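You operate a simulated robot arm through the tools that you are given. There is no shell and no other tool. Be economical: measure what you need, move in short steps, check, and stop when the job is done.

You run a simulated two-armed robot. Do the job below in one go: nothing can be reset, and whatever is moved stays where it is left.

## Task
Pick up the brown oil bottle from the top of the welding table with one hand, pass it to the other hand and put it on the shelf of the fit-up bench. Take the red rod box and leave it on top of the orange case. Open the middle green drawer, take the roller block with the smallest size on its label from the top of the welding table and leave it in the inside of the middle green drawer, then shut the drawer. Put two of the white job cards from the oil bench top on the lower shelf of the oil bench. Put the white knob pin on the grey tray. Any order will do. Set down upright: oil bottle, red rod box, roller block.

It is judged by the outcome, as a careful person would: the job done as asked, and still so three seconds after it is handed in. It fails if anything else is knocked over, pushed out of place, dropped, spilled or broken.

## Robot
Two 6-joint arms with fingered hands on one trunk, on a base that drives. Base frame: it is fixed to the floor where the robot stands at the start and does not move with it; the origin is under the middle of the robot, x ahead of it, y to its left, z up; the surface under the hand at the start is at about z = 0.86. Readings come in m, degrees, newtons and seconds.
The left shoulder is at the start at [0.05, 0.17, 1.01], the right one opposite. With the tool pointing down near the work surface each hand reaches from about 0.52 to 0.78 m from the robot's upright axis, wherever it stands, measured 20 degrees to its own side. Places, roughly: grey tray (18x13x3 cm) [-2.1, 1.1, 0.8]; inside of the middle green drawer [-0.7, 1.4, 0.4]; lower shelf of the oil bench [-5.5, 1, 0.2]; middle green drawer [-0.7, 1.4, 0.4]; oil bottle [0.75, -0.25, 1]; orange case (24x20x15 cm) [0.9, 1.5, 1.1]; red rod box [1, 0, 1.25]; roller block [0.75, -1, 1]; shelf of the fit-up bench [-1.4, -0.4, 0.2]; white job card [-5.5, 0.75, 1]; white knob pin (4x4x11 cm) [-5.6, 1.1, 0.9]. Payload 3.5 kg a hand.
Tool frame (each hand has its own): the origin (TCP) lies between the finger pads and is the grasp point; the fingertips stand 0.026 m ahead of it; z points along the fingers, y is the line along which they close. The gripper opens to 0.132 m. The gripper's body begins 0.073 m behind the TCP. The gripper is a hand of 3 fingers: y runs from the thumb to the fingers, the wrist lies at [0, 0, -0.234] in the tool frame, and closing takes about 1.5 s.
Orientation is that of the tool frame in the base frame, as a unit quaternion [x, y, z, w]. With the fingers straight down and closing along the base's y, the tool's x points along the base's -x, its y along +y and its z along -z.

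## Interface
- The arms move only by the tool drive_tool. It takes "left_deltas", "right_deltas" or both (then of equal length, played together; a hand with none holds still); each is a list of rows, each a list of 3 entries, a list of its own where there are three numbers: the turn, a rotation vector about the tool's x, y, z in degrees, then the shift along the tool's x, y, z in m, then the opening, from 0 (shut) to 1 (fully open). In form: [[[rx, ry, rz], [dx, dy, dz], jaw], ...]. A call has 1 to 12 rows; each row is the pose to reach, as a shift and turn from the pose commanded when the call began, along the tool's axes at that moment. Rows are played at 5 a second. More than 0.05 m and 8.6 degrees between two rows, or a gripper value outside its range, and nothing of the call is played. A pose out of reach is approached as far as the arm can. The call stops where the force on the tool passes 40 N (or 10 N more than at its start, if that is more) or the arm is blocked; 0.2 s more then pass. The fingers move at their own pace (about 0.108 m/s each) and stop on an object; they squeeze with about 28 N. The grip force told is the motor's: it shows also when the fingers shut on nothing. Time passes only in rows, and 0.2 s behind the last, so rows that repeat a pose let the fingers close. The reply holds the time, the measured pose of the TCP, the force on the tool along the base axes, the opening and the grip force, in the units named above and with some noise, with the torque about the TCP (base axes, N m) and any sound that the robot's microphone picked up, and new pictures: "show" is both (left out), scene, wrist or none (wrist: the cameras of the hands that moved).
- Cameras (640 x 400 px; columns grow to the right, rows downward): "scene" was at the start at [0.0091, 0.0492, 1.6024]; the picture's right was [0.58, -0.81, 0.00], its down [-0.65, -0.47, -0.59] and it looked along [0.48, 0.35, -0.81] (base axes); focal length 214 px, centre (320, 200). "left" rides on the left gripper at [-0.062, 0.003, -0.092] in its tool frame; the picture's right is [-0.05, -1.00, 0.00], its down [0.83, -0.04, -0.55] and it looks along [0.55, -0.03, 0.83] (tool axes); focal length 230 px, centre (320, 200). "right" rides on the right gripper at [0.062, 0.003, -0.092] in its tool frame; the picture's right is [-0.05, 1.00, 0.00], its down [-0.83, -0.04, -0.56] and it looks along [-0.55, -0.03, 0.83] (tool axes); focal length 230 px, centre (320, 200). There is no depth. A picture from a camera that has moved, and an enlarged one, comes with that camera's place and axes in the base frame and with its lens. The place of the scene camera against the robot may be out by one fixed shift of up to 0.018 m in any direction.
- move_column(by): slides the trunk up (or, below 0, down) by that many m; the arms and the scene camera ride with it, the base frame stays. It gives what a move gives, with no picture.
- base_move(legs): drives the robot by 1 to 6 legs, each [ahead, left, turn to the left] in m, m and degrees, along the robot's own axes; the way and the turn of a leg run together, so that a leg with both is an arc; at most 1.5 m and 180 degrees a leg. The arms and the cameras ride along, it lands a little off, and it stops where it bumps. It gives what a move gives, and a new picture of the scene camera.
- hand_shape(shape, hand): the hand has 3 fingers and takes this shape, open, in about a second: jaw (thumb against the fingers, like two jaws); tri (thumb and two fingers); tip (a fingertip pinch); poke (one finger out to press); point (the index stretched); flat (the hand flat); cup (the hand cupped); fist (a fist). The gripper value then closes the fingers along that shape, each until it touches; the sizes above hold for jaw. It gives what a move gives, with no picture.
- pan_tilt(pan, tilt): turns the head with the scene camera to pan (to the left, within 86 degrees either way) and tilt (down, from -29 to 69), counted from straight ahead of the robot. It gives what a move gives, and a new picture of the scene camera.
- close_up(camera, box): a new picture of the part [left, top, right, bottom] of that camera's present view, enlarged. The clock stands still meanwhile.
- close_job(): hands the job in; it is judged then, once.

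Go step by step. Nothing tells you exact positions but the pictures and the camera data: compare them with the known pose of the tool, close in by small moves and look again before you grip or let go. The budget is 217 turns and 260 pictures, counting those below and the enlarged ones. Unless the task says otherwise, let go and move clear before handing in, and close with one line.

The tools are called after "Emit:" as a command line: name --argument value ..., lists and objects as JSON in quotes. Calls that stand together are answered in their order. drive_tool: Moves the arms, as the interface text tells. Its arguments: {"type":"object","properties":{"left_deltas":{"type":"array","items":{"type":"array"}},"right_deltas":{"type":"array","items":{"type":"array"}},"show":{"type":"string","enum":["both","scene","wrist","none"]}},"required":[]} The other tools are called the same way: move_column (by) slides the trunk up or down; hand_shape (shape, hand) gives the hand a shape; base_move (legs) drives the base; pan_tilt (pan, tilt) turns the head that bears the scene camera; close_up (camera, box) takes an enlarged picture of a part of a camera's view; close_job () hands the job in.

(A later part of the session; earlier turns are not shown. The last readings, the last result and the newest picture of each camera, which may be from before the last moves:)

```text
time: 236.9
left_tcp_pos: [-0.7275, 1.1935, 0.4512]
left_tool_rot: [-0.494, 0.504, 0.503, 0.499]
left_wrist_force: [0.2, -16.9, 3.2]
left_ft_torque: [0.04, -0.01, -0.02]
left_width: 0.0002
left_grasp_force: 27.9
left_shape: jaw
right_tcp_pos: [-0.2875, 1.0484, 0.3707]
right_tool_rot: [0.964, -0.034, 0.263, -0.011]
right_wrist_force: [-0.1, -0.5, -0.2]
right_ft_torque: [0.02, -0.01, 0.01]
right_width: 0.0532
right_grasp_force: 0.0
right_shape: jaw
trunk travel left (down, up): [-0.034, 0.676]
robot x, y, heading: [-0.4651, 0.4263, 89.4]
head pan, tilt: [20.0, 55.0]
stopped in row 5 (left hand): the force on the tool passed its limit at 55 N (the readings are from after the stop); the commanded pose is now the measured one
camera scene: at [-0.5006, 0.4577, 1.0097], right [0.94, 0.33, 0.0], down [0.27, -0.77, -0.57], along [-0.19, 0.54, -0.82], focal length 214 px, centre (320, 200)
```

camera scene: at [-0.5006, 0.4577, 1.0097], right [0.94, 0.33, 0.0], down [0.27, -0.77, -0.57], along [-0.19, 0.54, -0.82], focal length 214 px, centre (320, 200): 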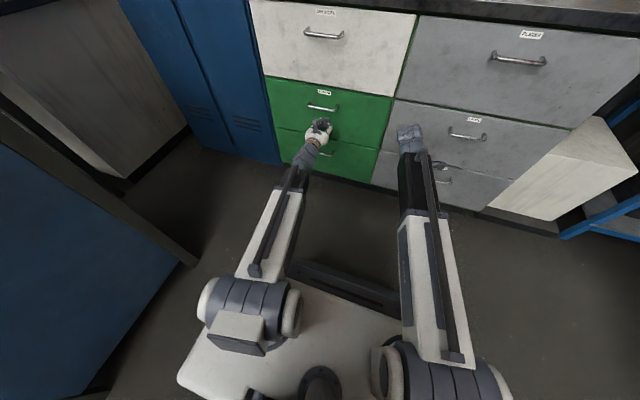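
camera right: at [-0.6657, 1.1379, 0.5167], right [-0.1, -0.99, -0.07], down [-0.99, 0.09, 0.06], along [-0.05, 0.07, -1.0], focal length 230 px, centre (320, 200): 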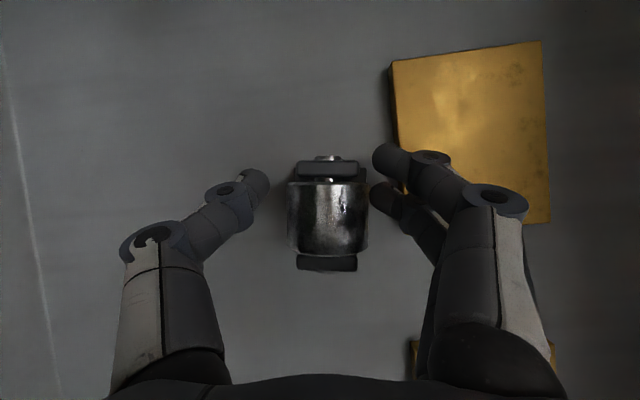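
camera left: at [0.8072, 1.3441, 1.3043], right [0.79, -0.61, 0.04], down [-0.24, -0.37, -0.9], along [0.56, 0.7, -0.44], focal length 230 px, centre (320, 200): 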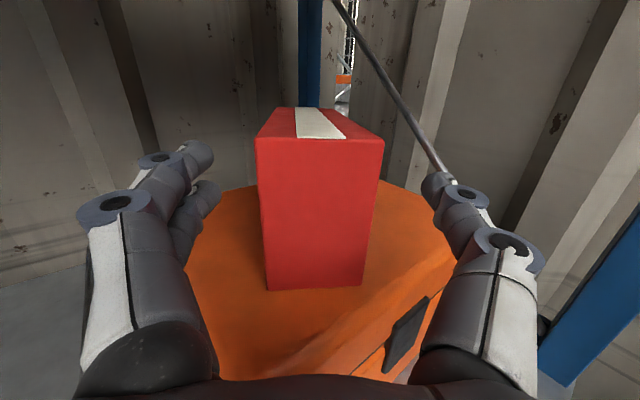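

The drawer is shut (firm stop, flush). I back off, raise the trunk, turn towards -x and look for a way to the far benches.

Emit:
base_move --legs '[[-0.4, 0, 0], [0, -0.15, 0], [0, 0, 90]]'

Emit:
move_column --by 0.4

Emit:
move_column --by 0.27

Emit:
pan_tilt --pan 0 --tilt 20

```text
time: 243.0
left_tcp_pos: [-1.1185, 0.1546, 0.4521]
left_tool_rot: [-0.678, 0.188, 0.688, 0.178]
left_wrist_force: [8.0, -1.2, 2.5]
left_ft_torque: [0.0, 0.01, 0.04]
left_width: 0.0002
left_grasp_force: 27.8
left_shape: jaw
right_tcp_pos: [-0.7897, 0.463, 0.3704]
right_tool_rot: [0.845, 0.466, 0.219, -0.144]
right_wrist_force: [-0.7, -0.7, -0.5]
right_ft_torque: [0.01, 0.0, 0.02]
right_width: 0.0531
right_grasp_force: 0.1
right_shape: jaw
trunk travel left (down, up): [-0.034, 0.676]
robot x, y, heading: [-0.3201, 0.008, 151.1]
head pan, tilt: [20.0, 55.0]
stopped in leg 3: the force on the tool passed its limit at 59 N (the readings are from after the stop); the commanded pose is now the measured one
camera scene: at [-0.3701, 0.0083, 1.0096], right [0.16, 0.99, 0.0], down [0.81, -0.13, -0.57], along [-0.57, 0.09, -0.82], focal length 214 px, centre (320, 200)
```

scene: 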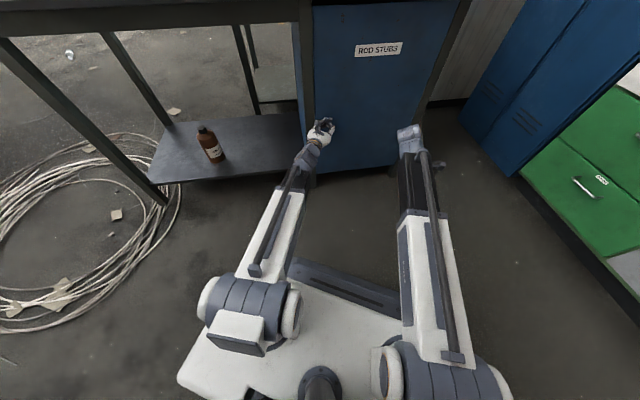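

```text
time: 246.1
left_tcp_pos: [-1.1191, 0.1546, 0.802]
left_tool_rot: [0.684, -0.187, -0.683, -0.175]
left_wrist_force: [5.8, 0.1, -10.9]
left_ft_torque: [0.11, -0.01, -0.01]
left_width: 0.0
left_grasp_force: 27.6
left_shape: jaw
right_tcp_pos: [-0.7898, 0.4622, 0.7287]
right_tool_rot: [0.845, 0.465, 0.221, -0.144]
right_wrist_force: [0.6, -0.5, 0.1]
right_ft_torque: [-0.03, 0.0, 0.0]
right_width: 0.0532
right_grasp_force: 0.1
right_shape: jaw
trunk travel left (down, up): [-0.392, 0.318]
robot x, y, heading: [-0.3269, 0.011, 150.9]
head pan, tilt: [20.0, 55.0]
stopped: the force on the tool passed its limit at 55 N (the readings are from after the stop); the commanded pose is now the measured one
```

```text
time: 246.5
left_tcp_pos: [-1.1195, 0.1537, 0.8022]
left_tool_rot: [0.689, -0.187, -0.679, -0.173]
left_wrist_force: [0.0, 1.3, -12.4]
left_ft_torque: [0.15, -0.08, -0.01]
left_width: 0.0
left_grasp_force: 27.8
left_shape: jaw
right_tcp_pos: [-0.7893, 0.4627, 0.7359]
right_tool_rot: [0.844, 0.466, 0.221, -0.144]
right_wrist_force: [-0.8, -1.1, -0.9]
right_ft_torque: [-0.02, -0.01, 0.01]
right_width: 0.0531
right_grasp_force: 0.1
right_shape: jaw
trunk travel left (down, up): [-0.399, 0.311]
robot x, y, heading: [-0.3217, 0.01, 150.9]
head pan, tilt: [20.0, 55.0]
stopped: the force on the tool passed its limit at 50 N (the readings are from after the stop); the commanded pose is now the measured one
```

```text
time: 247.5
left_tcp_pos: [-1.1194, 0.1532, 0.8021]
left_tool_rot: [0.688, -0.187, -0.679, -0.173]
left_wrist_force: [0.9, 0.6, -21.3]
left_ft_torque: [0.21, -0.07, 0.01]
left_width: 0.0004
left_grasp_force: 27.8
left_shape: jaw
right_tcp_pos: [-0.7902, 0.4622, 0.7343]
right_tool_rot: [0.845, 0.466, 0.22, -0.144]
right_wrist_force: [0.6, 0.4, -0.5]
right_ft_torque: [0.01, 0.03, -0.01]
right_width: 0.0533
right_grasp_force: 0.0
right_shape: jaw
trunk travel left (down, up): [-0.399, 0.311]
robot x, y, heading: [-0.3229, 0.0121, 151.0]
head pan, tilt: [0.0, 20.0]
camera scene: at [-0.3824, 0.0427, 1.4268], right [0.48, 0.88, 0.0], down [0.3, -0.17, -0.94], along [-0.82, 0.45, -0.34], focal length 214 px, centre (320, 200)
```

scene: 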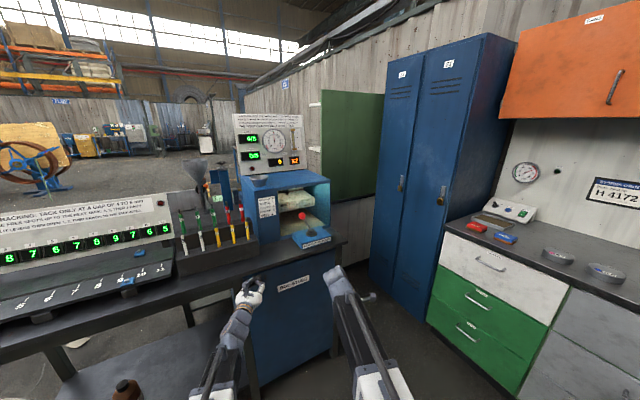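

My left fist touched the bench cabinet and is now under its top edge; nothing seems disturbed. I lower, back away, then raise.

Emit:
move_column --by -0.05

Emit:
base_move --legs '[[-0.3, 0, 0]]'

Emit:
move_column --by 0.36

Emit:
close_up --camera "scene" --box '[0, 50, 400, 400]'

```text
time: 248.5
left_tcp_pos: [-1.1198, 0.1546, 0.7549]
left_tool_rot: [0.687, -0.187, -0.681, -0.173]
left_wrist_force: [0.5, -0.5, 0.3]
left_ft_torque: [-0.03, 0.03, 0.02]
left_width: 0.0001
left_grasp_force: 27.8
left_shape: jaw
right_tcp_pos: [-0.7897, 0.4628, 0.6845]
right_tool_rot: [0.845, 0.465, 0.221, -0.144]
right_wrist_force: [0.0, -0.6, 0.0]
right_ft_torque: [-0.01, 0.01, -0.04]
right_width: 0.0533
right_grasp_force: 0.1
right_shape: jaw
trunk travel left (down, up): [-0.349, 0.361]
robot x, y, heading: [-0.3195, 0.0067, 151.1]
head pan, tilt: [0.0, 20.0]
```

```text
time: 250.5
left_tcp_pos: [-0.8584, 0.0146, 0.7543]
left_tool_rot: [0.687, -0.188, -0.68, -0.174]
left_wrist_force: [-0.4, -0.1, 0.0]
left_ft_torque: [-0.01, 0.01, 0.03]
left_width: 0.0
left_grasp_force: 28.6
left_shape: jaw
right_tcp_pos: [-0.5286, 0.3212, 0.6856]
right_tool_rot: [0.846, 0.463, 0.22, -0.144]
right_wrist_force: [0.6, 0.0, -0.2]
right_ft_torque: [0.0, -0.05, -0.02]
right_width: 0.0531
right_grasp_force: 0.0
right_shape: jaw
trunk travel left (down, up): [-0.349, 0.361]
robot x, y, heading: [-0.0634, -0.1338, 151.0]
head pan, tilt: [0.0, 20.0]
camera scene: at [-0.1216, -0.1015, 1.3771], right [0.49, 0.87, 0.0], down [0.3, -0.17, -0.94], along [-0.82, 0.46, -0.34], focal length 214 px, centre (320, 200)
```

scene: 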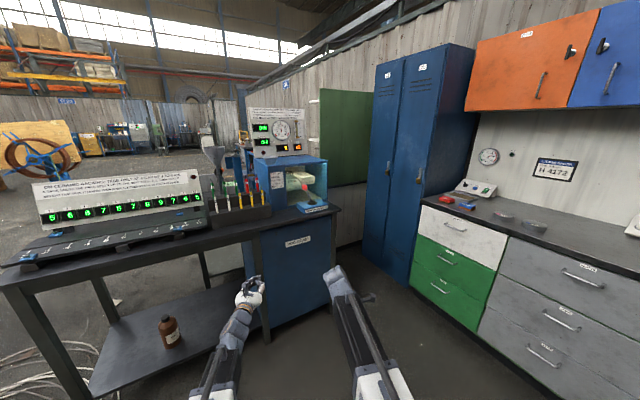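

```text
time: 254.0
left_tcp_pos: [-0.8591, 0.014, 1.1132]
left_tool_rot: [0.687, -0.188, -0.68, -0.174]
left_wrist_force: [0.2, -0.1, 0.1]
left_ft_torque: [0.01, -0.01, 0.03]
left_width: 0.0001
left_grasp_force: 27.7
left_shape: jaw
right_tcp_pos: [-0.5282, 0.3201, 1.0459]
right_tool_rot: [0.846, 0.463, 0.221, -0.144]
right_wrist_force: [-1.4, -0.2, 0.5]
right_ft_torque: [-0.02, 0.0, -0.04]
right_width: 0.0532
right_grasp_force: 0.0
right_shape: jaw
trunk travel left (down, up): [-0.709, 0.001]
robot x, y, heading: [-0.0658, -0.1298, 150.9]
head pan, tilt: [0.0, 20.0]
```

```text
1.14 times, centred on (200, 225) of scene
camera zoom: at [-0.1215, -0.1016, 1.7371], right [0.49, 0.87, 0.0], down [0.3, -0.17, -0.94], along [-0.82, 0.46, -0.34], focal length 245 px, centre (457, 171)
```

zoom: 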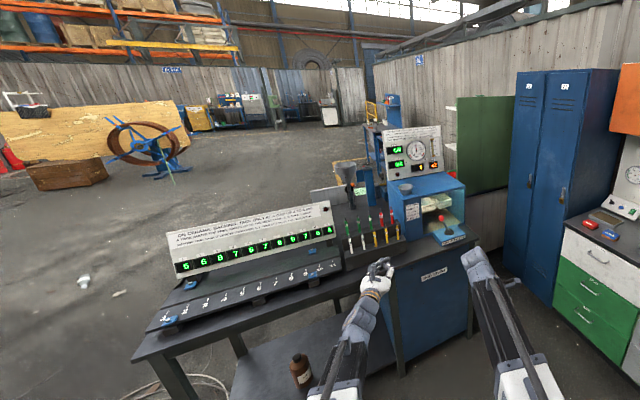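

All fine. I look towards the south end of the bench for the passage.

Emit:
pan_tilt --pan 75 --tilt 30

```text
time: 255.5
left_tcp_pos: [-0.8583, 0.0134, 1.1149]
left_tool_rot: [0.687, -0.189, -0.68, -0.174]
left_wrist_force: [0.0, -0.1, -0.3]
left_ft_torque: [-0.01, 0.02, 0.0]
left_width: 0.0
left_grasp_force: 28.1
left_shape: jaw
right_tcp_pos: [-0.5284, 0.3198, 1.0459]
right_tool_rot: [0.846, 0.463, 0.22, -0.144]
right_wrist_force: [-0.3, 0.1, -0.3]
right_ft_torque: [0.02, -0.01, 0.0]
right_width: 0.0533
right_grasp_force: 0.1
right_shape: jaw
trunk travel left (down, up): [-0.709, 0.001]
robot x, y, heading: [-0.0616, -0.1323, 150.9]
head pan, tilt: [75.0, 30.0]
camera scene: at [-0.1033, -0.2119, 1.7211], right [-0.72, 0.7, 0.0], down [0.35, 0.36, -0.87], along [-0.6, -0.62, -0.5], focal length 214 px, centre (320, 200)
```

scene: 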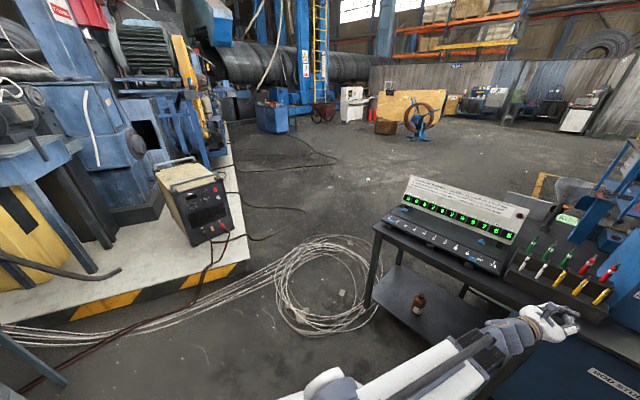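

The base is only ~0.45 m wide, so I take the south way past the coil over the flat cables, in short legs.

Emit:
base_move --legs '[[0, 0, 82], [0, 0.2, 0], [0.9, 0, 0]]'

Emit:
pan_tilt --pan 0 --tilt 30

```text
time: 264.9
left_tcp_pos: [-0.6851, -1.7374, 1.114]
left_tool_rot: [0.64, 0.313, -0.625, 0.319]
left_wrist_force: [0.6, 0.2, 0.3]
left_ft_torque: [-0.03, -0.01, 0.0]
left_width: 0.0
left_grasp_force: 28.0
left_shape: jaw
right_tcp_pos: [-0.9478, -1.3716, 1.0452]
right_tool_rot: [0.327, 0.908, 0.069, -0.254]
right_wrist_force: [-0.2, -0.7, -0.1]
right_ft_torque: [0.02, 0.01, -0.01]
right_width: 0.0534
right_grasp_force: 0.1
right_shape: jaw
trunk travel left (down, up): [-0.709, 0.001]
robot x, y, heading: [-0.4419, -0.9714, -126.3]
head pan, tilt: [75.0, 30.0]
camera scene: at [-0.3714, -0.9997, 1.7211], right [-0.78, -0.62, 0.0], down [-0.31, 0.39, -0.87], along [0.54, -0.68, -0.5], focal length 214 px, centre (320, 200)
```

scene: 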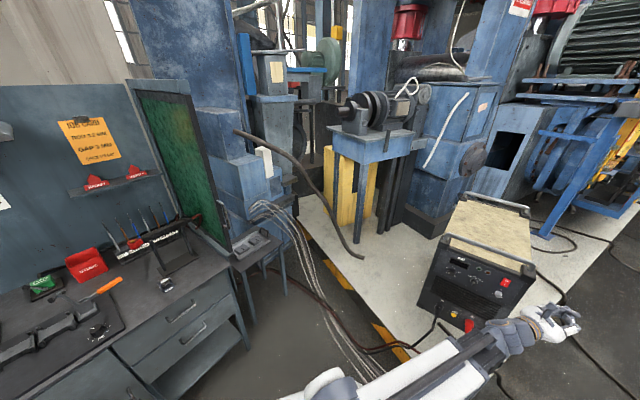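

```text
time: 266.3
left_tcp_pos: [-0.6852, -1.7374, 1.1141]
left_tool_rot: [0.64, 0.313, -0.625, 0.319]
left_wrist_force: [0.0, 0.6, 0.0]
left_ft_torque: [-0.01, 0.01, -0.01]
left_width: 0.0001
left_grasp_force: 28.2
left_shape: jaw
right_tcp_pos: [-0.9475, -1.3717, 1.0456]
right_tool_rot: [0.328, 0.907, 0.071, -0.254]
right_wrist_force: [0.7, 0.6, 0.4]
right_ft_torque: [-0.02, 0.03, 0.0]
right_width: 0.0532
right_grasp_force: 0.1
right_shape: jaw
trunk travel left (down, up): [-0.709, 0.001]
robot x, y, heading: [-0.442, -0.9679, -126.0]
head pan, tilt: [0.0, 30.0]
camera scene: at [-0.4812, -1.0016, 1.7211], right [-0.81, 0.59, 0.0], down [0.3, 0.4, -0.87], along [-0.51, -0.7, -0.5], focal length 214 px, centre (320, 200)
```

scene: 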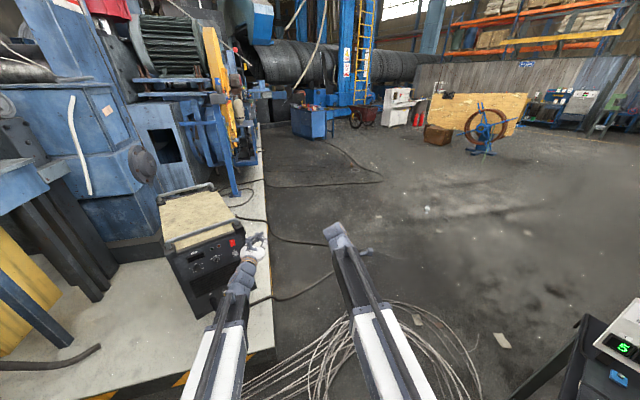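

Emit:
base_move --legs '[[0.75, -0.1, 0], [0, 0, -54], [1.0, 0, 0]]'

```text
time: 277.6
left_tcp_pos: [-2.757, -1.7075, 1.1149]
left_tool_rot: [0.712, -0.02, -0.702, -0.008]
left_wrist_force: [-0.5, -0.1, 0.0]
left_ft_torque: [0.01, -0.03, 0.0]
left_width: 0.0002
left_grasp_force: 27.6
left_shape: jaw
right_tcp_pos: [-2.6059, -1.2819, 1.0446]
right_tool_rot: [0.712, 0.652, 0.179, -0.192]
right_wrist_force: [0.4, -0.2, 0.1]
right_ft_torque: [0.01, -0.02, 0.0]
right_width: 0.0534
right_grasp_force: 0.1
right_shape: jaw
trunk travel left (down, up): [-0.709, 0.001]
robot x, y, heading: [-1.9825, -1.4706, 178.3]
head pan, tilt: [0.0, 30.0]
camera scene: at [-2.046, -1.4629, 1.721], right [0.03, 1.0, 0.0], down [0.5, -0.02, -0.87], along [-0.87, 0.03, -0.5], focal length 214 px, centre (320, 200)
```

scene: 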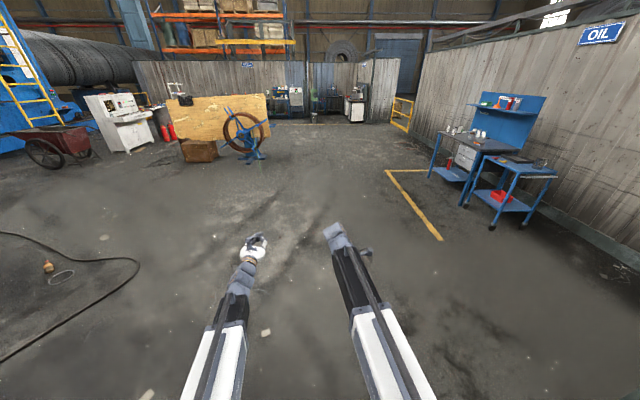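

Past the cables. The OIL bench is ahead on the right; I zoom in.

Emit:
close_up --camera "scene" --box '[400, 70, 600, 250]'

```text
2.22 times, centred on (500, 160) of scene
camera zoom: at [-2.046, -1.4629, 1.721], right [0.03, 1.0, 0.0], down [0.5, -0.02, -0.87], along [-0.87, 0.03, -0.5], focal length 477 px, centre (-80, 289)
```

zoom: 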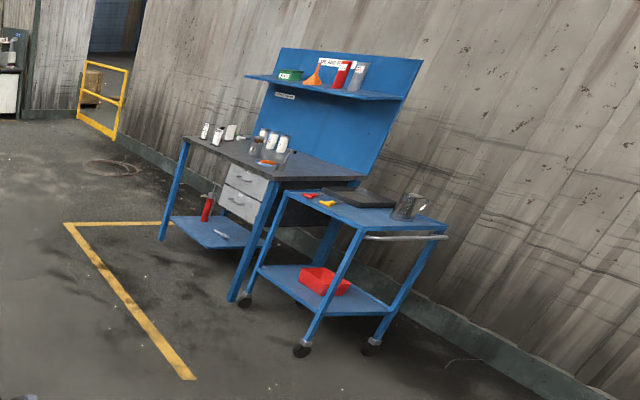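

Bench front is at y≈0.78, x -5.84…-4.82, with a cart to its right. I drive there and face it.

Emit:
base_move --legs '[[1.45, -0.4, 0], [1.45, -0.4, 0], [0.45, -0.3, 0], [0, 0, -88]]'

Emit:
pan_tilt --pan 0 --tilt 40

```text
refused: leg 1 is longer than a leg can be; nothing moved
```

```text
time: 278.4
left_tcp_pos: [-2.7574, -1.7056, 1.1137]
left_tool_rot: [0.712, -0.021, -0.702, -0.008]
left_wrist_force: [0.2, -0.5, 0.3]
left_ft_torque: [-0.01, -0.02, -0.04]
left_width: 0.0
left_grasp_force: 28.3
left_shape: jaw
right_tcp_pos: [-2.6061, -1.2825, 1.0454]
right_tool_rot: [0.712, 0.651, 0.18, -0.192]
right_wrist_force: [-0.1, 0.1, -0.2]
right_ft_torque: [0.03, 0.01, 0.0]
right_width: 0.0532
right_grasp_force: 0.1
right_shape: jaw
trunk travel left (down, up): [-0.709, 0.001]
robot x, y, heading: [-1.9876, -1.4707, 178.2]
head pan, tilt: [0.0, 40.0]
camera scene: at [-2.0402, -1.4631, 1.7058], right [0.03, 1.0, 0.0], down [0.64, -0.02, -0.77], along [-0.77, 0.02, -0.64], focal length 214 px, centre (320, 200)
```

scene: 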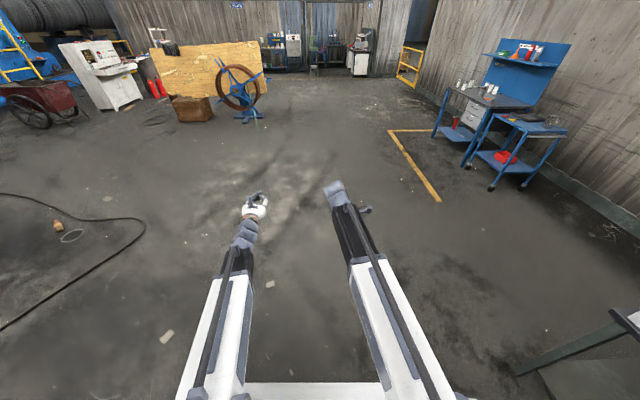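

Emit:
base_move --legs '[[1.4, -0.4, 0], [1.4, -0.4, 0], [0.55, -0.3, 0], [0, 0, -88]]'

Emit:
close_up --camera "scene" --box '[170, 60, 470, 260]'

```text
time: 299.1
left_tcp_pos: [-5.51, 0.5704, 1.1135]
left_tool_rot: [-0.5, 0.507, 0.501, 0.491]
left_wrist_force: [0.2, 0.2, 0.1]
left_ft_torque: [-0.04, 0.05, -0.01]
left_width: 0.0
left_grasp_force: 28.1
left_shape: jaw
right_tcp_pos: [-5.0796, 0.4361, 1.0455]
right_tool_rot: [0.965, -0.023, 0.262, -0.014]
right_wrist_force: [0.5, -0.1, 0.3]
right_ft_torque: [0.0, -0.01, 0.0]
right_width: 0.0532
right_grasp_force: 0.0
right_shape: jaw
trunk travel left (down, up): [-0.709, 0.001]
robot x, y, heading: [-5.2422, -0.1934, 90.5]
head pan, tilt: [0.0, 40.0]
camera scene: at [-5.2526, -0.1409, 1.7057], right [1.0, 0.01, 0.0], down [0.01, -0.64, -0.77], along [-0.01, 0.77, -0.64], focal length 214 px, centre (320, 200)
```

scene: 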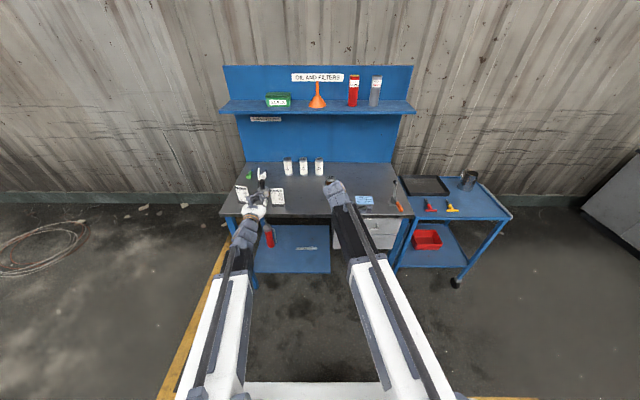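

```text
2.00 times, centred on (320, 160) of scene
camera zoom: at [-5.2526, -0.1409, 1.7057], right [1.0, 0.01, 0.0], down [0.01, -0.64, -0.77], along [-0.01, 0.77, -0.64], focal length 429 px, centre (320, 280)
```

zoom: 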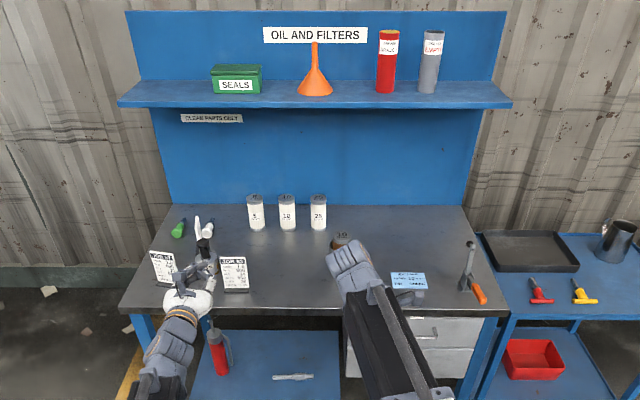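

Cards stand near the front-left of the bench top, partly hidden. I move the left hand aside for a clear view.

Emit:
drive_tool --left_deltas '[[[0, 0, 0], [0, 0.04, 0], 0.3], [[0, 0, 0], [0, 0.08, 0], 0.6], [[0, 0, 0], [0, 0.12, 0], 1], [[0, 0, 0], [0, 0.16, 0], 1], [[0, 0, 0], [0, 0.2, 0], 1], [[0, 0, 0], [0, 0.24, 0], 1], [[0, 0, 0], [0, 0.28, 0], 1]]' --show "none"

Emit:
pan_tilt --pan 5 --tilt 45

Emit:
close_up --camera "scene" --box '[200, 120, 340, 260]'

```text
time: 300.7
left_tcp_pos: [-5.7916, 0.5671, 1.1194]
left_tool_rot: [-0.5, 0.507, 0.501, 0.492]
left_wrist_force: [-0.4, 0.0, 0.5]
left_ft_torque: [0.03, 0.01, -0.04]
left_width: 0.132
left_grasp_force: 0.1
left_shape: jaw
right_tcp_pos: [-5.0809, 0.4371, 1.045]
right_tool_rot: [0.964, -0.022, 0.263, -0.014]
right_wrist_force: [0.9, 0.0, 0.7]
right_ft_torque: [0.02, 0.01, 0.03]
right_width: 0.0531
right_grasp_force: 0.0
right_shape: jaw
trunk travel left (down, up): [-0.709, 0.001]
robot x, y, heading: [-5.242, -0.1893, 90.5]
head pan, tilt: [0.0, 40.0]
```

```text
time: 301.3
left_tcp_pos: [-5.7909, 0.5676, 1.1188]
left_tool_rot: [-0.5, 0.507, 0.501, 0.492]
left_wrist_force: [0.5, -0.4, 0.2]
left_ft_torque: [0.01, 0.03, -0.01]
left_width: 0.1318
left_grasp_force: 0.0
left_shape: jaw
right_tcp_pos: [-5.081, 0.4373, 1.045]
right_tool_rot: [0.965, -0.022, 0.262, -0.015]
right_wrist_force: [-0.4, -0.6, -0.6]
right_ft_torque: [-0.02, -0.02, -0.02]
right_width: 0.0533
right_grasp_force: 0.1
right_shape: jaw
trunk travel left (down, up): [-0.709, 0.001]
robot x, y, heading: [-5.2394, -0.1919, 90.5]
head pan, tilt: [5.0, 45.0]
camera scene: at [-5.2599, -0.145, 1.6985], right [0.99, 0.1, 0.0], down [0.07, -0.7, -0.71], along [-0.07, 0.7, -0.71], focal length 214 px, centre (320, 200)
```

scene: 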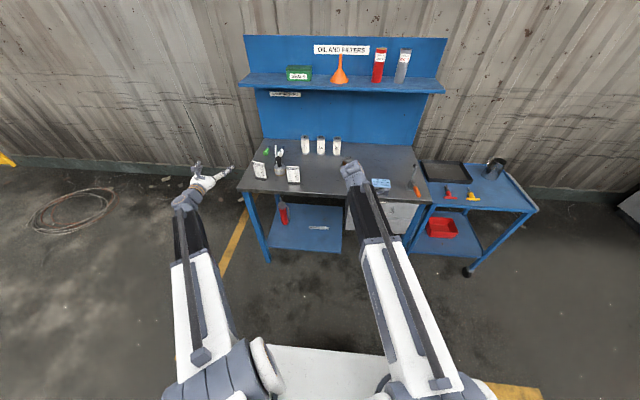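

```text
2.86 times, centred on (270, 190) of scene
camera zoom: at [-5.2599, -0.145, 1.6985], right [0.99, 0.1, 0.0], down [0.07, -0.7, -0.71], along [-0.07, 0.7, -0.71], focal length 613 px, centre (463, 229)
```

zoom: 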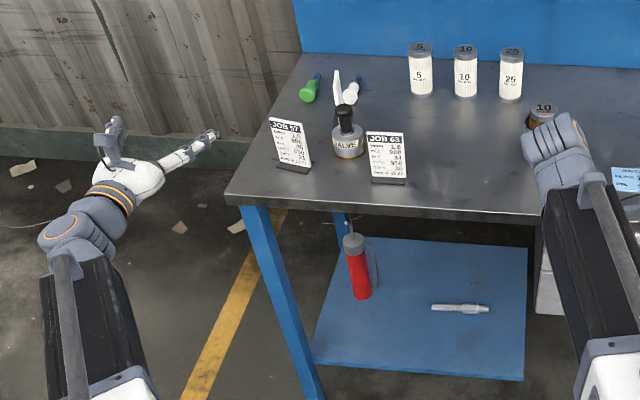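

I see cards JOB 57 (≈(-5.70,0.78)) and JOB 63 (≈(-5.50,0.76)), and the white knob pin at ≈(-5.64,1.06). I bring the left hand in front of JOB 63 and lower a bit.

Emit:
drive_tool --left_deltas '[[[0, 0, 0], [0, -0.04, 0], 1], [[0, 0, 0], [0, -0.08, 0], 1], [[0, 0, 0], [0, -0.12, 0], 1], [[0, 0, 0], [0, -0.16, 0], 1], [[0, 0, 0], [0, -0.2, 0], 1], [[0, 0, 0], [0, -0.24, 0], 1], [[0, 0, 0], [0, -0.28, 0], 1]]' --show "none"

Emit:
move_column --by -0.1

Emit:
close_up --camera "left" --box '[0, 0, 640, 400]'

```text
time: 302.9
left_tcp_pos: [-5.5105, 0.5738, 1.114]
left_tool_rot: [-0.5, 0.507, 0.501, 0.492]
left_wrist_force: [0.0, 0.1, -0.5]
left_ft_torque: [0.0, 0.01, 0.0]
left_width: 0.1317
left_grasp_force: 0.1
left_shape: jaw
right_tcp_pos: [-5.0794, 0.4367, 1.0462]
right_tool_rot: [0.964, -0.022, 0.263, -0.014]
right_wrist_force: [0.1, 1.0, 0.8]
right_ft_torque: [-0.02, -0.03, -0.01]
right_width: 0.0532
right_grasp_force: 0.0
right_shape: jaw
trunk travel left (down, up): [-0.709, 0.001]
robot x, y, heading: [-5.2417, -0.1923, 90.7]
head pan, tilt: [5.0, 45.0]
```

```text
time: 304.3
left_tcp_pos: [-5.5111, 0.5737, 1.0152]
left_tool_rot: [-0.5, 0.507, 0.501, 0.492]
left_wrist_force: [-0.2, -0.1, 0.8]
left_ft_torque: [-0.01, 0.0, 0.01]
left_width: 0.1319
left_grasp_force: 0.1
left_shape: jaw
right_tcp_pos: [-5.0799, 0.4368, 0.9455]
right_tool_rot: [0.965, -0.021, 0.262, -0.014]
right_wrist_force: [0.8, 0.0, -0.9]
right_ft_torque: [-0.02, -0.02, -0.02]
right_width: 0.0531
right_grasp_force: 0.1
right_shape: jaw
trunk travel left (down, up): [-0.609, 0.101]
robot x, y, heading: [-5.2398, -0.193, 90.7]
head pan, tilt: [5.0, 45.0]
```

```text
1.00 times, centred on (320, 200) of left (not enlarged: the box is as wide or as high as the picture)
camera zoom: at [-5.5128, 0.4831, 1.0777], right [1.0, 0.0, 0.04], down [0.03, -0.57, -0.82], along [0.02, 0.82, -0.57], focal length 230 px, centre (320, 200)
```

zoom: 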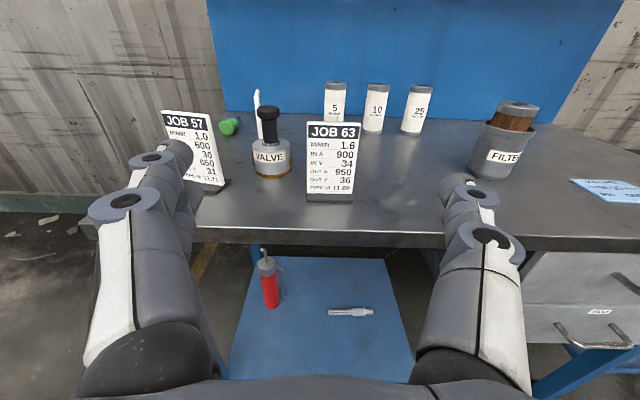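

JOB 63 is well centred. I lower 5 cm and drive 12 cm closer.

Emit:
move_column --by -0.05

Emit:
base_move --legs '[[0.12, -0.015, 0]]'

Emit:
close_up --camera "left" --box '[0, 0, 640, 400]'

```text
time: 305.2
left_tcp_pos: [-5.5102, 0.5738, 0.9642]
left_tool_rot: [-0.5, 0.507, 0.502, 0.491]
left_wrist_force: [-0.6, 0.8, 1.2]
left_ft_torque: [0.0, 0.0, -0.02]
left_width: 0.1319
left_grasp_force: 0.1
left_shape: jaw
right_tcp_pos: [-5.0793, 0.437, 0.8951]
right_tool_rot: [0.965, -0.021, 0.262, -0.015]
right_wrist_force: [0.2, 0.6, 0.3]
right_ft_torque: [0.0, -0.02, -0.01]
right_width: 0.0532
right_grasp_force: 0.1
right_shape: jaw
trunk travel left (down, up): [-0.559, 0.151]
robot x, y, heading: [-5.2439, -0.1953, 90.6]
head pan, tilt: [5.0, 45.0]
```

```text
time: 306.4
left_tcp_pos: [-5.4963, 0.6932, 0.964]
left_tool_rot: [-0.5, 0.508, 0.501, 0.492]
left_wrist_force: [-0.3, 0.0, -0.5]
left_ft_torque: [-0.02, 0.0, -0.01]
left_width: 0.1317
left_grasp_force: 0.0
left_shape: jaw
right_tcp_pos: [-5.0646, 0.554, 0.895]
right_tool_rot: [0.965, -0.022, 0.263, -0.013]
right_wrist_force: [-0.5, 0.8, 0.1]
right_ft_torque: [0.0, -0.01, -0.02]
right_width: 0.053
right_grasp_force: 0.1
right_shape: jaw
trunk travel left (down, up): [-0.559, 0.151]
robot x, y, heading: [-5.225, -0.0746, 90.4]
head pan, tilt: [5.0, 45.0]
camera scene: at [-5.2464, -0.0267, 1.5484], right [1.0, 0.1, 0.0], down [0.07, -0.7, -0.71], along [-0.07, 0.7, -0.71], focal length 214 px, centre (320, 200)
```

scene: 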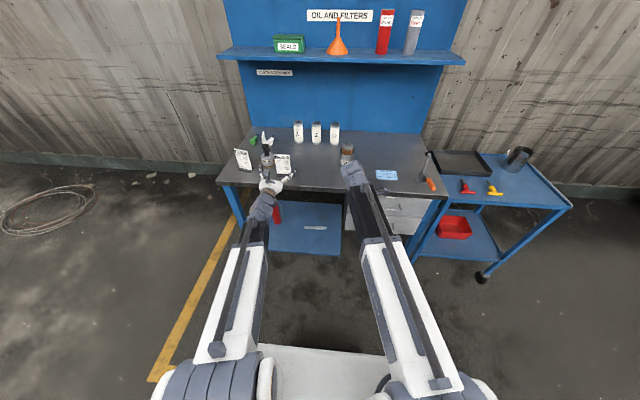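

```text
1.00 times, centred on (320, 200) of left (not enlarged: the box is as wide or as high as the picture)
camera zoom: at [-5.4983, 0.6019, 1.0273], right [1.0, 0.0, 0.04], down [0.03, -0.57, -0.82], along [0.02, 0.82, -0.57], focal length 230 px, centre (320, 200)
```

zoom: 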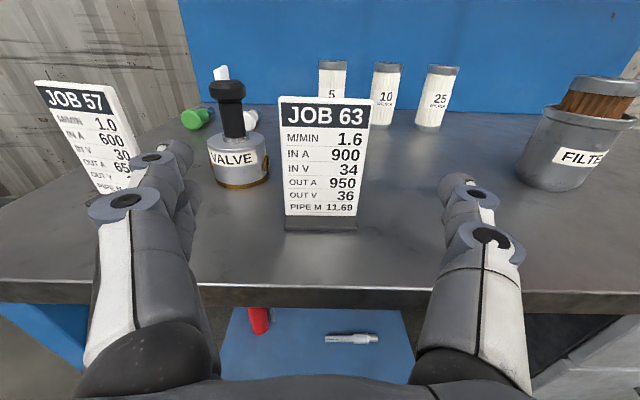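

Card base is at y≈0.79 and the bench top z≈0.86. I lower 5 cm and advance 9 cm.

Emit:
move_column --by -0.05

Emit:
drive_tool --left_deltas '[[[0, 0, 0], [0, 0.002, 0.03], 1], [[0, 0, 0], [0, 0.002, 0.06], 1], [[0, 0, 0], [0, 0.002, 0.085], 1], [[0, 0, 0], [0, 0.002, 0.085], 1]]' --show "wrist"

```text
time: 307.3
left_tcp_pos: [-5.496, 0.6916, 0.9154]
left_tool_rot: [-0.5, 0.507, 0.501, 0.492]
left_wrist_force: [-1.3, -0.1, 0.3]
left_ft_torque: [0.02, 0.03, 0.01]
left_width: 0.1319
left_grasp_force: 0.0
left_shape: jaw
right_tcp_pos: [-5.0647, 0.5535, 0.8462]
right_tool_rot: [0.964, -0.023, 0.263, -0.014]
right_wrist_force: [1.2, -0.1, 1.0]
right_ft_torque: [0.0, 0.02, 0.02]
right_width: 0.0534
right_grasp_force: 0.0
right_shape: jaw
trunk travel left (down, up): [-0.509, 0.201]
robot x, y, heading: [-5.2295, -0.0753, 90.2]
head pan, tilt: [5.0, 45.0]
```

```text
time: 308.3
left_tcp_pos: [-5.4956, 0.7786, 0.9131]
left_tool_rot: [-0.5, 0.508, 0.501, 0.491]
left_wrist_force: [-0.4, 0.5, 0.6]
left_ft_torque: [-0.01, 0.01, -0.03]
left_width: 0.1318
left_grasp_force: 0.0
left_shape: jaw
right_tcp_pos: [-5.067, 0.5534, 0.8449]
right_tool_rot: [0.964, -0.023, 0.263, -0.014]
right_wrist_force: [-0.2, 0.4, 0.2]
right_ft_torque: [0.0, 0.0, 0.03]
right_width: 0.0533
right_grasp_force: 0.1
right_shape: jaw
trunk travel left (down, up): [-0.509, 0.201]
robot x, y, heading: [-5.2257, -0.0753, 90.6]
head pan, tilt: [5.0, 45.0]
camera left: at [-5.5, 0.6878, 0.9763], right [1.0, 0.0, 0.04], down [0.03, -0.57, -0.82], along [0.02, 0.82, -0.57], focal length 230 px, centre (320, 200)
```

left: 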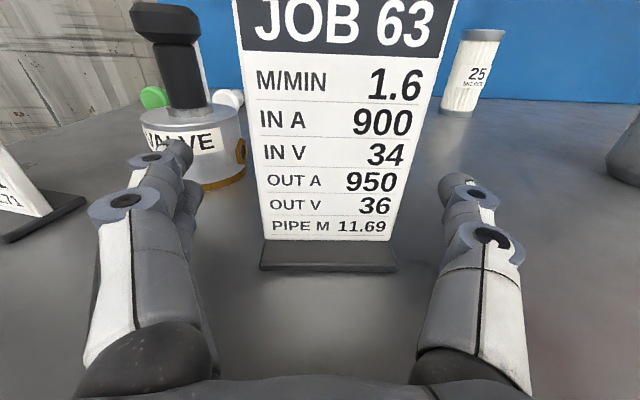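

Emit:
drive_tool --left_deltas '[[[0, 0, 0], [0, 0.002, 0.012], 1], [[0, 0, 0], [0, 0.002, 0.012], 0.6], [[0, 0, 0], [0, 0.002, 0.012], 0.3], [[0, 0, 0], [0, 0.002, 0.012], 0], [[0, 0, 0], [0, 0.002, 0.012], 0], [[0, 0, 0], [0, 0.002, 0.012], 0], [[0, 0, 0], [0, 0.002, 0.012], 0]]' --show "wrist"

```text
time: 309.9
left_tcp_pos: [-5.5018, 0.7912, 0.9131]
left_tool_rot: [-0.5, 0.508, 0.501, 0.491]
left_wrist_force: [-0.7, 0.4, -0.3]
left_ft_torque: [0.0, 0.0, 0.02]
left_width: 0.0414
left_grasp_force: 28.3
left_shape: jaw
right_tcp_pos: [-5.065, 0.5545, 0.8457]
right_tool_rot: [0.965, -0.023, 0.262, -0.014]
right_wrist_force: [-0.1, 0.3, 0.0]
right_ft_torque: [-0.02, 0.01, -0.02]
right_width: 0.0531
right_grasp_force: 0.0
right_shape: jaw
trunk travel left (down, up): [-0.509, 0.201]
robot x, y, heading: [-5.2242, -0.0731, 90.7]
head pan, tilt: [5.0, 45.0]
camera left: at [-5.5033, 0.7003, 0.9762], right [1.0, 0.0, 0.04], down [0.03, -0.57, -0.82], along [0.02, 0.82, -0.57], focal length 230 px, centre (320, 200)
```

left: 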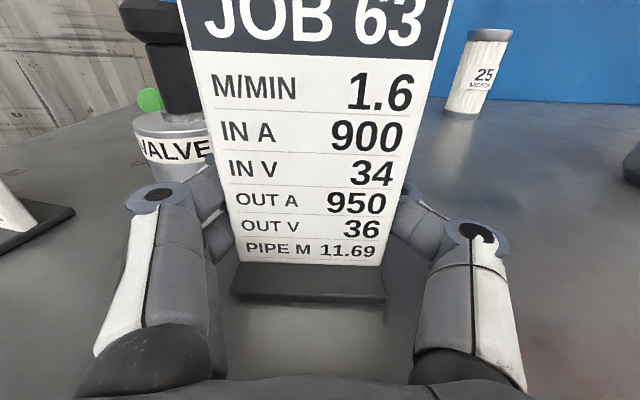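

Held. I lift with the trunk and look.

Emit:
move_column --by 0.06

Emit:
close_up --camera "left" --box '[0, 0, 640, 400]'

```text
time: 310.9
left_tcp_pos: [-5.5, 0.791, 0.9716]
left_tool_rot: [-0.499, 0.508, 0.5, 0.492]
left_wrist_force: [0.6, -0.7, -1.1]
left_ft_torque: [0.02, 0.01, -0.02]
left_width: 0.0416
left_grasp_force: 28.1
left_shape: jaw
right_tcp_pos: [-5.0655, 0.5548, 0.9045]
right_tool_rot: [0.965, -0.022, 0.262, -0.015]
right_wrist_force: [0.4, -0.3, -0.1]
right_ft_torque: [0.02, 0.02, 0.01]
right_width: 0.0531
right_grasp_force: 0.1
right_shape: jaw
trunk travel left (down, up): [-0.569, 0.141]
robot x, y, heading: [-5.2247, -0.0748, 90.6]
head pan, tilt: [5.0, 45.0]
```

```text
1.00 times, centred on (320, 200) of left (not enlarged: the box is as wide or as high as the picture)
camera zoom: at [-5.5033, 0.7005, 1.036], right [1.0, 0.0, 0.04], down [0.03, -0.57, -0.82], along [0.02, 0.82, -0.57], focal length 230 px, centre (320, 200)
```

zoom: 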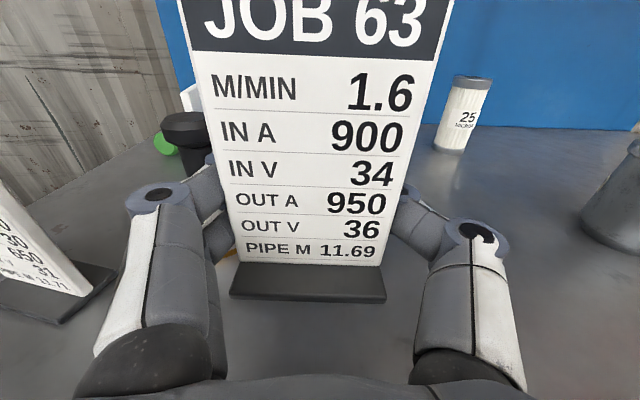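

Secure. I back off, tuck the right arm to the side, and lower the trunk.

Emit:
base_move --legs '[[-0.4, 0, 0]]'

Emit:
drive_tool --right_deltas '[[[0, 0, 0], [0.03, 0.03, 0.018], 0.4], [[0, 0, 0], [0.06, 0.06, 0.036], 0.4], [[0, 0, 0], [0.09, 0.09, 0.054], 0.4], [[0, 0, 0], [0.12, 0.12, 0.072], 0.4], [[0, 0, 0], [0.15, 0.15, 0.09], 0.4], [[0, 0, 0], [0.18, 0.18, 0.108], 0.4], [[0, 0, 0], [0.21, 0.21, 0.126], 0.4], [[0, 0, 0], [0.24, 0.24, 0.144], 0.4], [[0, 0, 0], [0.27, 0.27, 0.162], 0.4], [[0, 0, 0], [0.3, 0.3, 0.18], 0.4], [[0, 0, 0], [0.327, 0.32, 0.194], 0.4]]' --show "none"

Emit:
move_column --by -0.4

Emit:
move_column --by -0.15

Emit:
drive_tool --left_deltas '[[[0, 0, 0], [0.04, 0, 0], 0], [[0, 0, 0], [0.08, 0, 0], 0], [[0, 0, 0], [0.11, 0, 0], 0], [[0, 0, 0], [0.11, 0, 0], 0]]' --show "both"

```text
time: 313.4
left_tcp_pos: [-5.5005, 0.3891, 0.9745]
left_tool_rot: [-0.501, 0.507, 0.502, 0.49]
left_wrist_force: [0.4, 0.1, -0.1]
left_ft_torque: [0.03, 0.03, 0.0]
left_width: 0.0413
left_grasp_force: 27.7
left_shape: jaw
right_tcp_pos: [-5.0634, 0.1519, 0.9045]
right_tool_rot: [0.965, -0.02, 0.263, -0.015]
right_wrist_force: [-0.3, -0.3, -1.0]
right_ft_torque: [-0.01, -0.01, 0.01]
right_width: 0.0534
right_grasp_force: 0.0
right_shape: jaw
trunk travel left (down, up): [-0.569, 0.141]
robot x, y, heading: [-5.2211, -0.4772, 90.8]
head pan, tilt: [5.0, 45.0]
camera scene: at [-5.2413, -0.429, 1.5585], right [0.99, 0.1, 0.0], down [0.07, -0.7, -0.71], along [-0.07, 0.7, -0.71], focal length 214 px, centre (320, 200)
```

scene: 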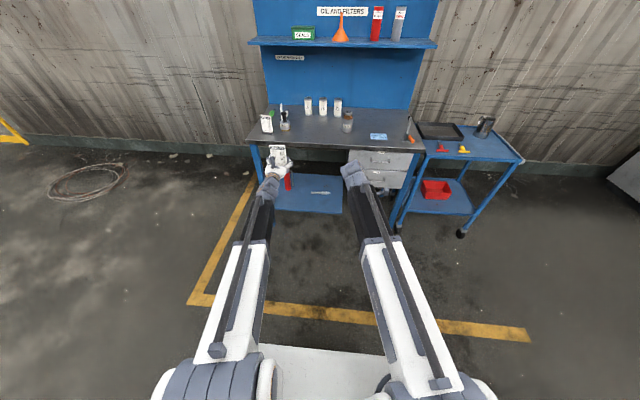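

```text
time: 315.8
left_tcp_pos: [-5.4994, 0.3879, 0.9732]
left_tool_rot: [-0.501, 0.507, 0.502, 0.49]
left_wrist_force: [0.5, 0.9, -0.5]
left_ft_torque: [0.03, 0.0, 0.0]
left_width: 0.0414
left_grasp_force: 28.2
left_shape: jaw
right_tcp_pos: [-4.7988, -0.0427, 0.741]
right_tool_rot: [0.948, -0.062, 0.31, -0.03]
right_wrist_force: [1.0, 0.6, 0.0]
right_ft_torque: [0.02, 0.02, 0.0]
right_width: 0.0531
right_grasp_force: 0.1
right_shape: jaw
right hand out of reach, approached as far as the arm can: row 3, 4, 5, 6, 7, 8, 9, 10, 11
trunk travel left (down, up): [-0.569, 0.141]
robot x, y, heading: [-5.2236, -0.4741, 90.9]
head pan, tilt: [5.0, 45.0]
```

```text
time: 319.7
left_tcp_pos: [-5.499, 0.3885, 0.5734]
left_tool_rot: [-0.501, 0.507, 0.502, 0.49]
left_wrist_force: [0.7, 0.4, -0.3]
left_ft_torque: [0.02, 0.04, 0.03]
left_width: 0.0413
left_grasp_force: 27.8
left_shape: jaw
right_tcp_pos: [-4.799, -0.0433, 0.3405]
right_tool_rot: [0.949, -0.063, 0.309, -0.029]
right_wrist_force: [-0.6, 0.1, -0.6]
right_ft_torque: [0.02, 0.02, 0.01]
right_width: 0.0528
right_grasp_force: 0.0
right_shape: jaw
trunk travel left (down, up): [-0.169, 0.541]
robot x, y, heading: [-5.2209, -0.4756, 90.9]
head pan, tilt: [5.0, 45.0]
```

```text
time: 321.4
left_tcp_pos: [-5.5006, 0.3876, 0.4237]
left_tool_rot: [-0.5, 0.507, 0.501, 0.491]
left_wrist_force: [0.1, 0.9, -0.5]
left_ft_torque: [0.02, 0.02, 0.02]
left_width: 0.0414
left_grasp_force: 28.2
left_shape: jaw
right_tcp_pos: [-4.7978, -0.0412, 0.1905]
right_tool_rot: [0.949, -0.063, 0.309, -0.03]
right_wrist_force: [-0.3, 0.3, -0.5]
right_ft_torque: [0.0, -0.03, -0.01]
right_width: 0.0528
right_grasp_force: 0.2
right_shape: jaw
trunk travel left (down, up): [-0.019, 0.691]
robot x, y, heading: [-5.224, -0.4734, 90.8]
head pan, tilt: [5.0, 45.0]
```

```text
time: 322.4
left_tcp_pos: [-5.5033, 0.3873, 0.312]
left_tool_rot: [-0.5, 0.507, 0.502, 0.491]
left_wrist_force: [0.7, -0.2, -0.5]
left_ft_torque: [-0.02, 0.03, -0.01]
left_width: 0.0413
left_grasp_force: 27.2
left_shape: jaw
right_tcp_pos: [-4.7998, -0.0415, 0.191]
right_tool_rot: [0.948, -0.063, 0.31, -0.029]
right_wrist_force: [0.1, 0.3, 0.0]
right_ft_torque: [-0.04, -0.01, 0.01]
right_width: 0.0528
right_grasp_force: 0.0
right_shape: jaw
trunk travel left (down, up): [-0.019, 0.691]
robot x, y, heading: [-5.2226, -0.4786, 91.2]
head pan, tilt: [5.0, 45.0]
camera scene: at [-5.2413, -0.4288, 1.0084], right [0.99, 0.1, 0.0], down [0.07, -0.7, -0.71], along [-0.07, 0.7, -0.71], focal length 214 px, centre (320, 200)
camera left: at [-5.5064, 0.2958, 0.3749], right [1.0, 0.01, 0.04], down [0.03, -0.57, -0.82], along [0.01, 0.82, -0.57], focal length 230 px, centre (320, 200)
```

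scene: 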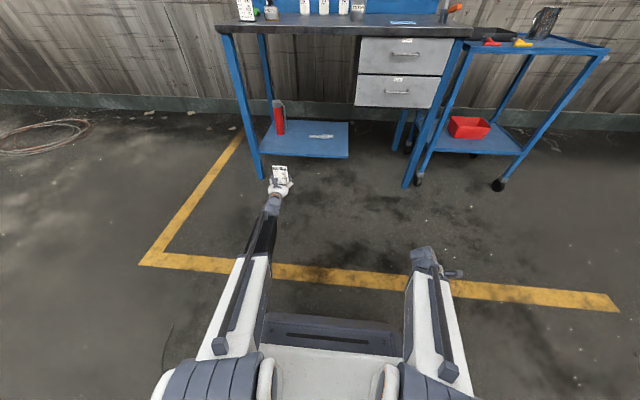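
left: 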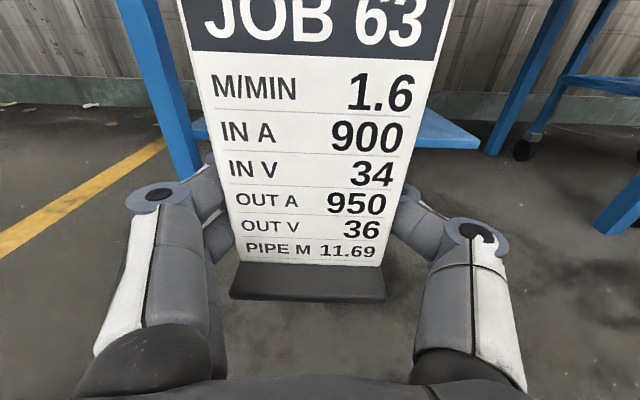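

The shelf spans x -5.76…-5.18, y 0.78…1.30 at z≈0.20, with two items at the back. I strafe 10 cm left and drive in with the card 6 cm above it.

Emit:
base_move --legs '[[0, 0.1, 0], [0.485, 0, 0]]'

Emit:
drive_tool --left_deltas '[[[0, 0, 0], [0.02, 0, 0], 0], [[0, 0, 0], [0.035, 0, 0], 0], [[0, 0, 0], [0.043, 0, 0], 0], [[0, 0, 0], [0.049, 0, 0], 0], [[0, 0, 0], [0.055, 0, 0], 0], [[0, 0, 0], [0.06, 0, 0], 0], [[0, 0, 0], [0.066, 0, 0], 0], [[0, 0, 0], [0.072, 0, 0], 0]]' --show "wrist"

```text
time: 326.1
left_tcp_pos: [-5.5829, 0.885, 0.3116]
left_tool_rot: [-0.494, 0.514, 0.495, 0.497]
left_wrist_force: [0.9, 0.3, -1.1]
left_ft_torque: [0.0, 0.03, -0.01]
left_width: 0.0413
left_grasp_force: 28.1
left_shape: jaw
right_tcp_pos: [-4.8899, 0.4375, 0.1906]
right_tool_rot: [0.947, -0.076, 0.31, -0.025]
right_wrist_force: [-0.6, 0.1, -1.5]
right_ft_torque: [-0.02, 0.0, -0.03]
right_width: 0.053
right_grasp_force: 0.0
right_shape: jaw
trunk travel left (down, up): [-0.019, 0.691]
robot x, y, heading: [-5.3261, 0.0136, 89.4]
head pan, tilt: [5.0, 45.0]
camera scene: at [-5.3421, 0.0623, 1.0084], right [1.0, 0.08, 0.0], down [0.05, -0.71, -0.71], along [-0.05, 0.7, -0.71], focal length 214 px, centre (320, 200)
```

scene: 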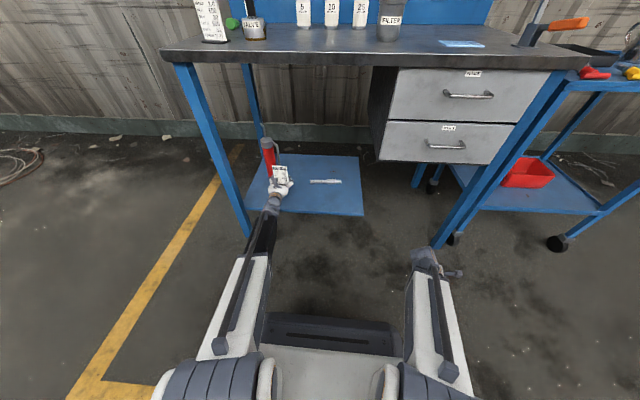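

```text
time: 327.9
left_tcp_pos: [-5.5845, 0.8851, 0.2497]
left_tool_rot: [-0.49, 0.51, 0.5, 0.5]
left_wrist_force: [-1.7, 3.5, 40.1]
left_ft_torque: [-0.36, 0.26, 0.2]
left_width: 0.0405
left_grasp_force: 28.0
left_shape: jaw
right_tcp_pos: [-4.8898, 0.4375, 0.1934]
right_tool_rot: [0.947, -0.076, 0.31, -0.027]
right_wrist_force: [0.4, 0.0, -0.5]
right_ft_torque: [-0.01, -0.02, -0.02]
right_width: 0.053
right_grasp_force: 0.1
right_shape: jaw
trunk travel left (down, up): [-0.019, 0.691]
robot x, y, heading: [-5.3241, 0.0174, 89.3]
head pan, tilt: [5.0, 45.0]
camera left: at [-5.5885, 0.7935, 0.3113], right [1.0, -0.02, 0.03], down [0.02, -0.56, -0.83], along [0.04, 0.83, -0.55], focal length 230 px, centre (320, 200)
```

left: 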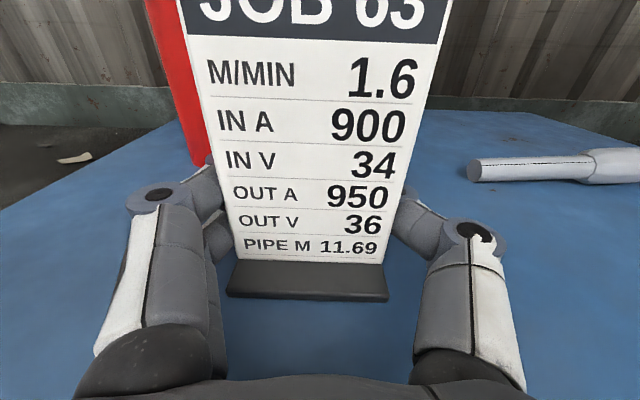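

Contact. I ease up, open, and back out.

Emit:
drive_tool --left_deltas '[[[0, 0, 0], [-0.006, 0, 0], 0], [[0, 0, 0], [-0.006, 0, 0], 0.36], [[0, 0, 0], [-0.006, 0, 0], 0.5], [[0, 0, 0], [-0.006, 0, 0], 0.7], [[0, 0, 0], [-0.006, 0, 0], 0.9], [[0, 0, 0], [-0.006, 0, 0], 0.9]]' --show "wrist"

```text
time: 329.3
left_tcp_pos: [-5.5839, 0.8833, 0.245]
left_tool_rot: [-0.494, 0.514, 0.495, 0.497]
left_wrist_force: [1.4, -0.8, 5.9]
left_ft_torque: [-0.82, -0.03, 0.23]
left_width: 0.1187
left_grasp_force: 0.0
left_shape: jaw
right_tcp_pos: [-4.8897, 0.4373, 0.1908]
right_tool_rot: [0.948, -0.075, 0.31, -0.026]
right_wrist_force: [-0.5, 0.2, 0.6]
right_ft_torque: [-0.01, -0.01, 0.0]
right_width: 0.0528
right_grasp_force: 0.1
right_shape: jaw
trunk travel left (down, up): [-0.019, 0.691]
robot x, y, heading: [-5.3232, 0.0191, 89.5]
head pan, tilt: [5.0, 45.0]
camera left: at [-5.5888, 0.7927, 0.3082], right [1.0, -0.02, 0.04], down [0.02, -0.57, -0.82], along [0.04, 0.82, -0.57], focal length 230 px, centre (320, 200)
```

left: 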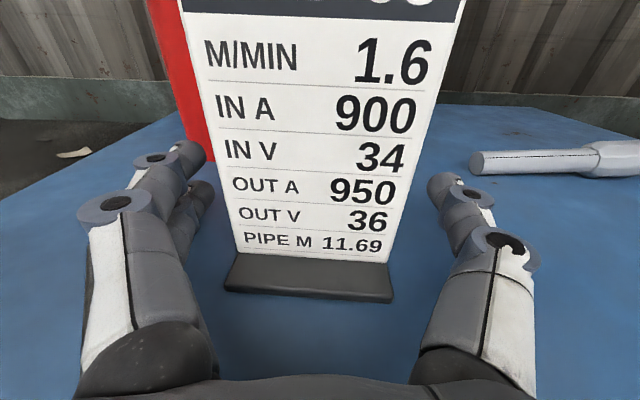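

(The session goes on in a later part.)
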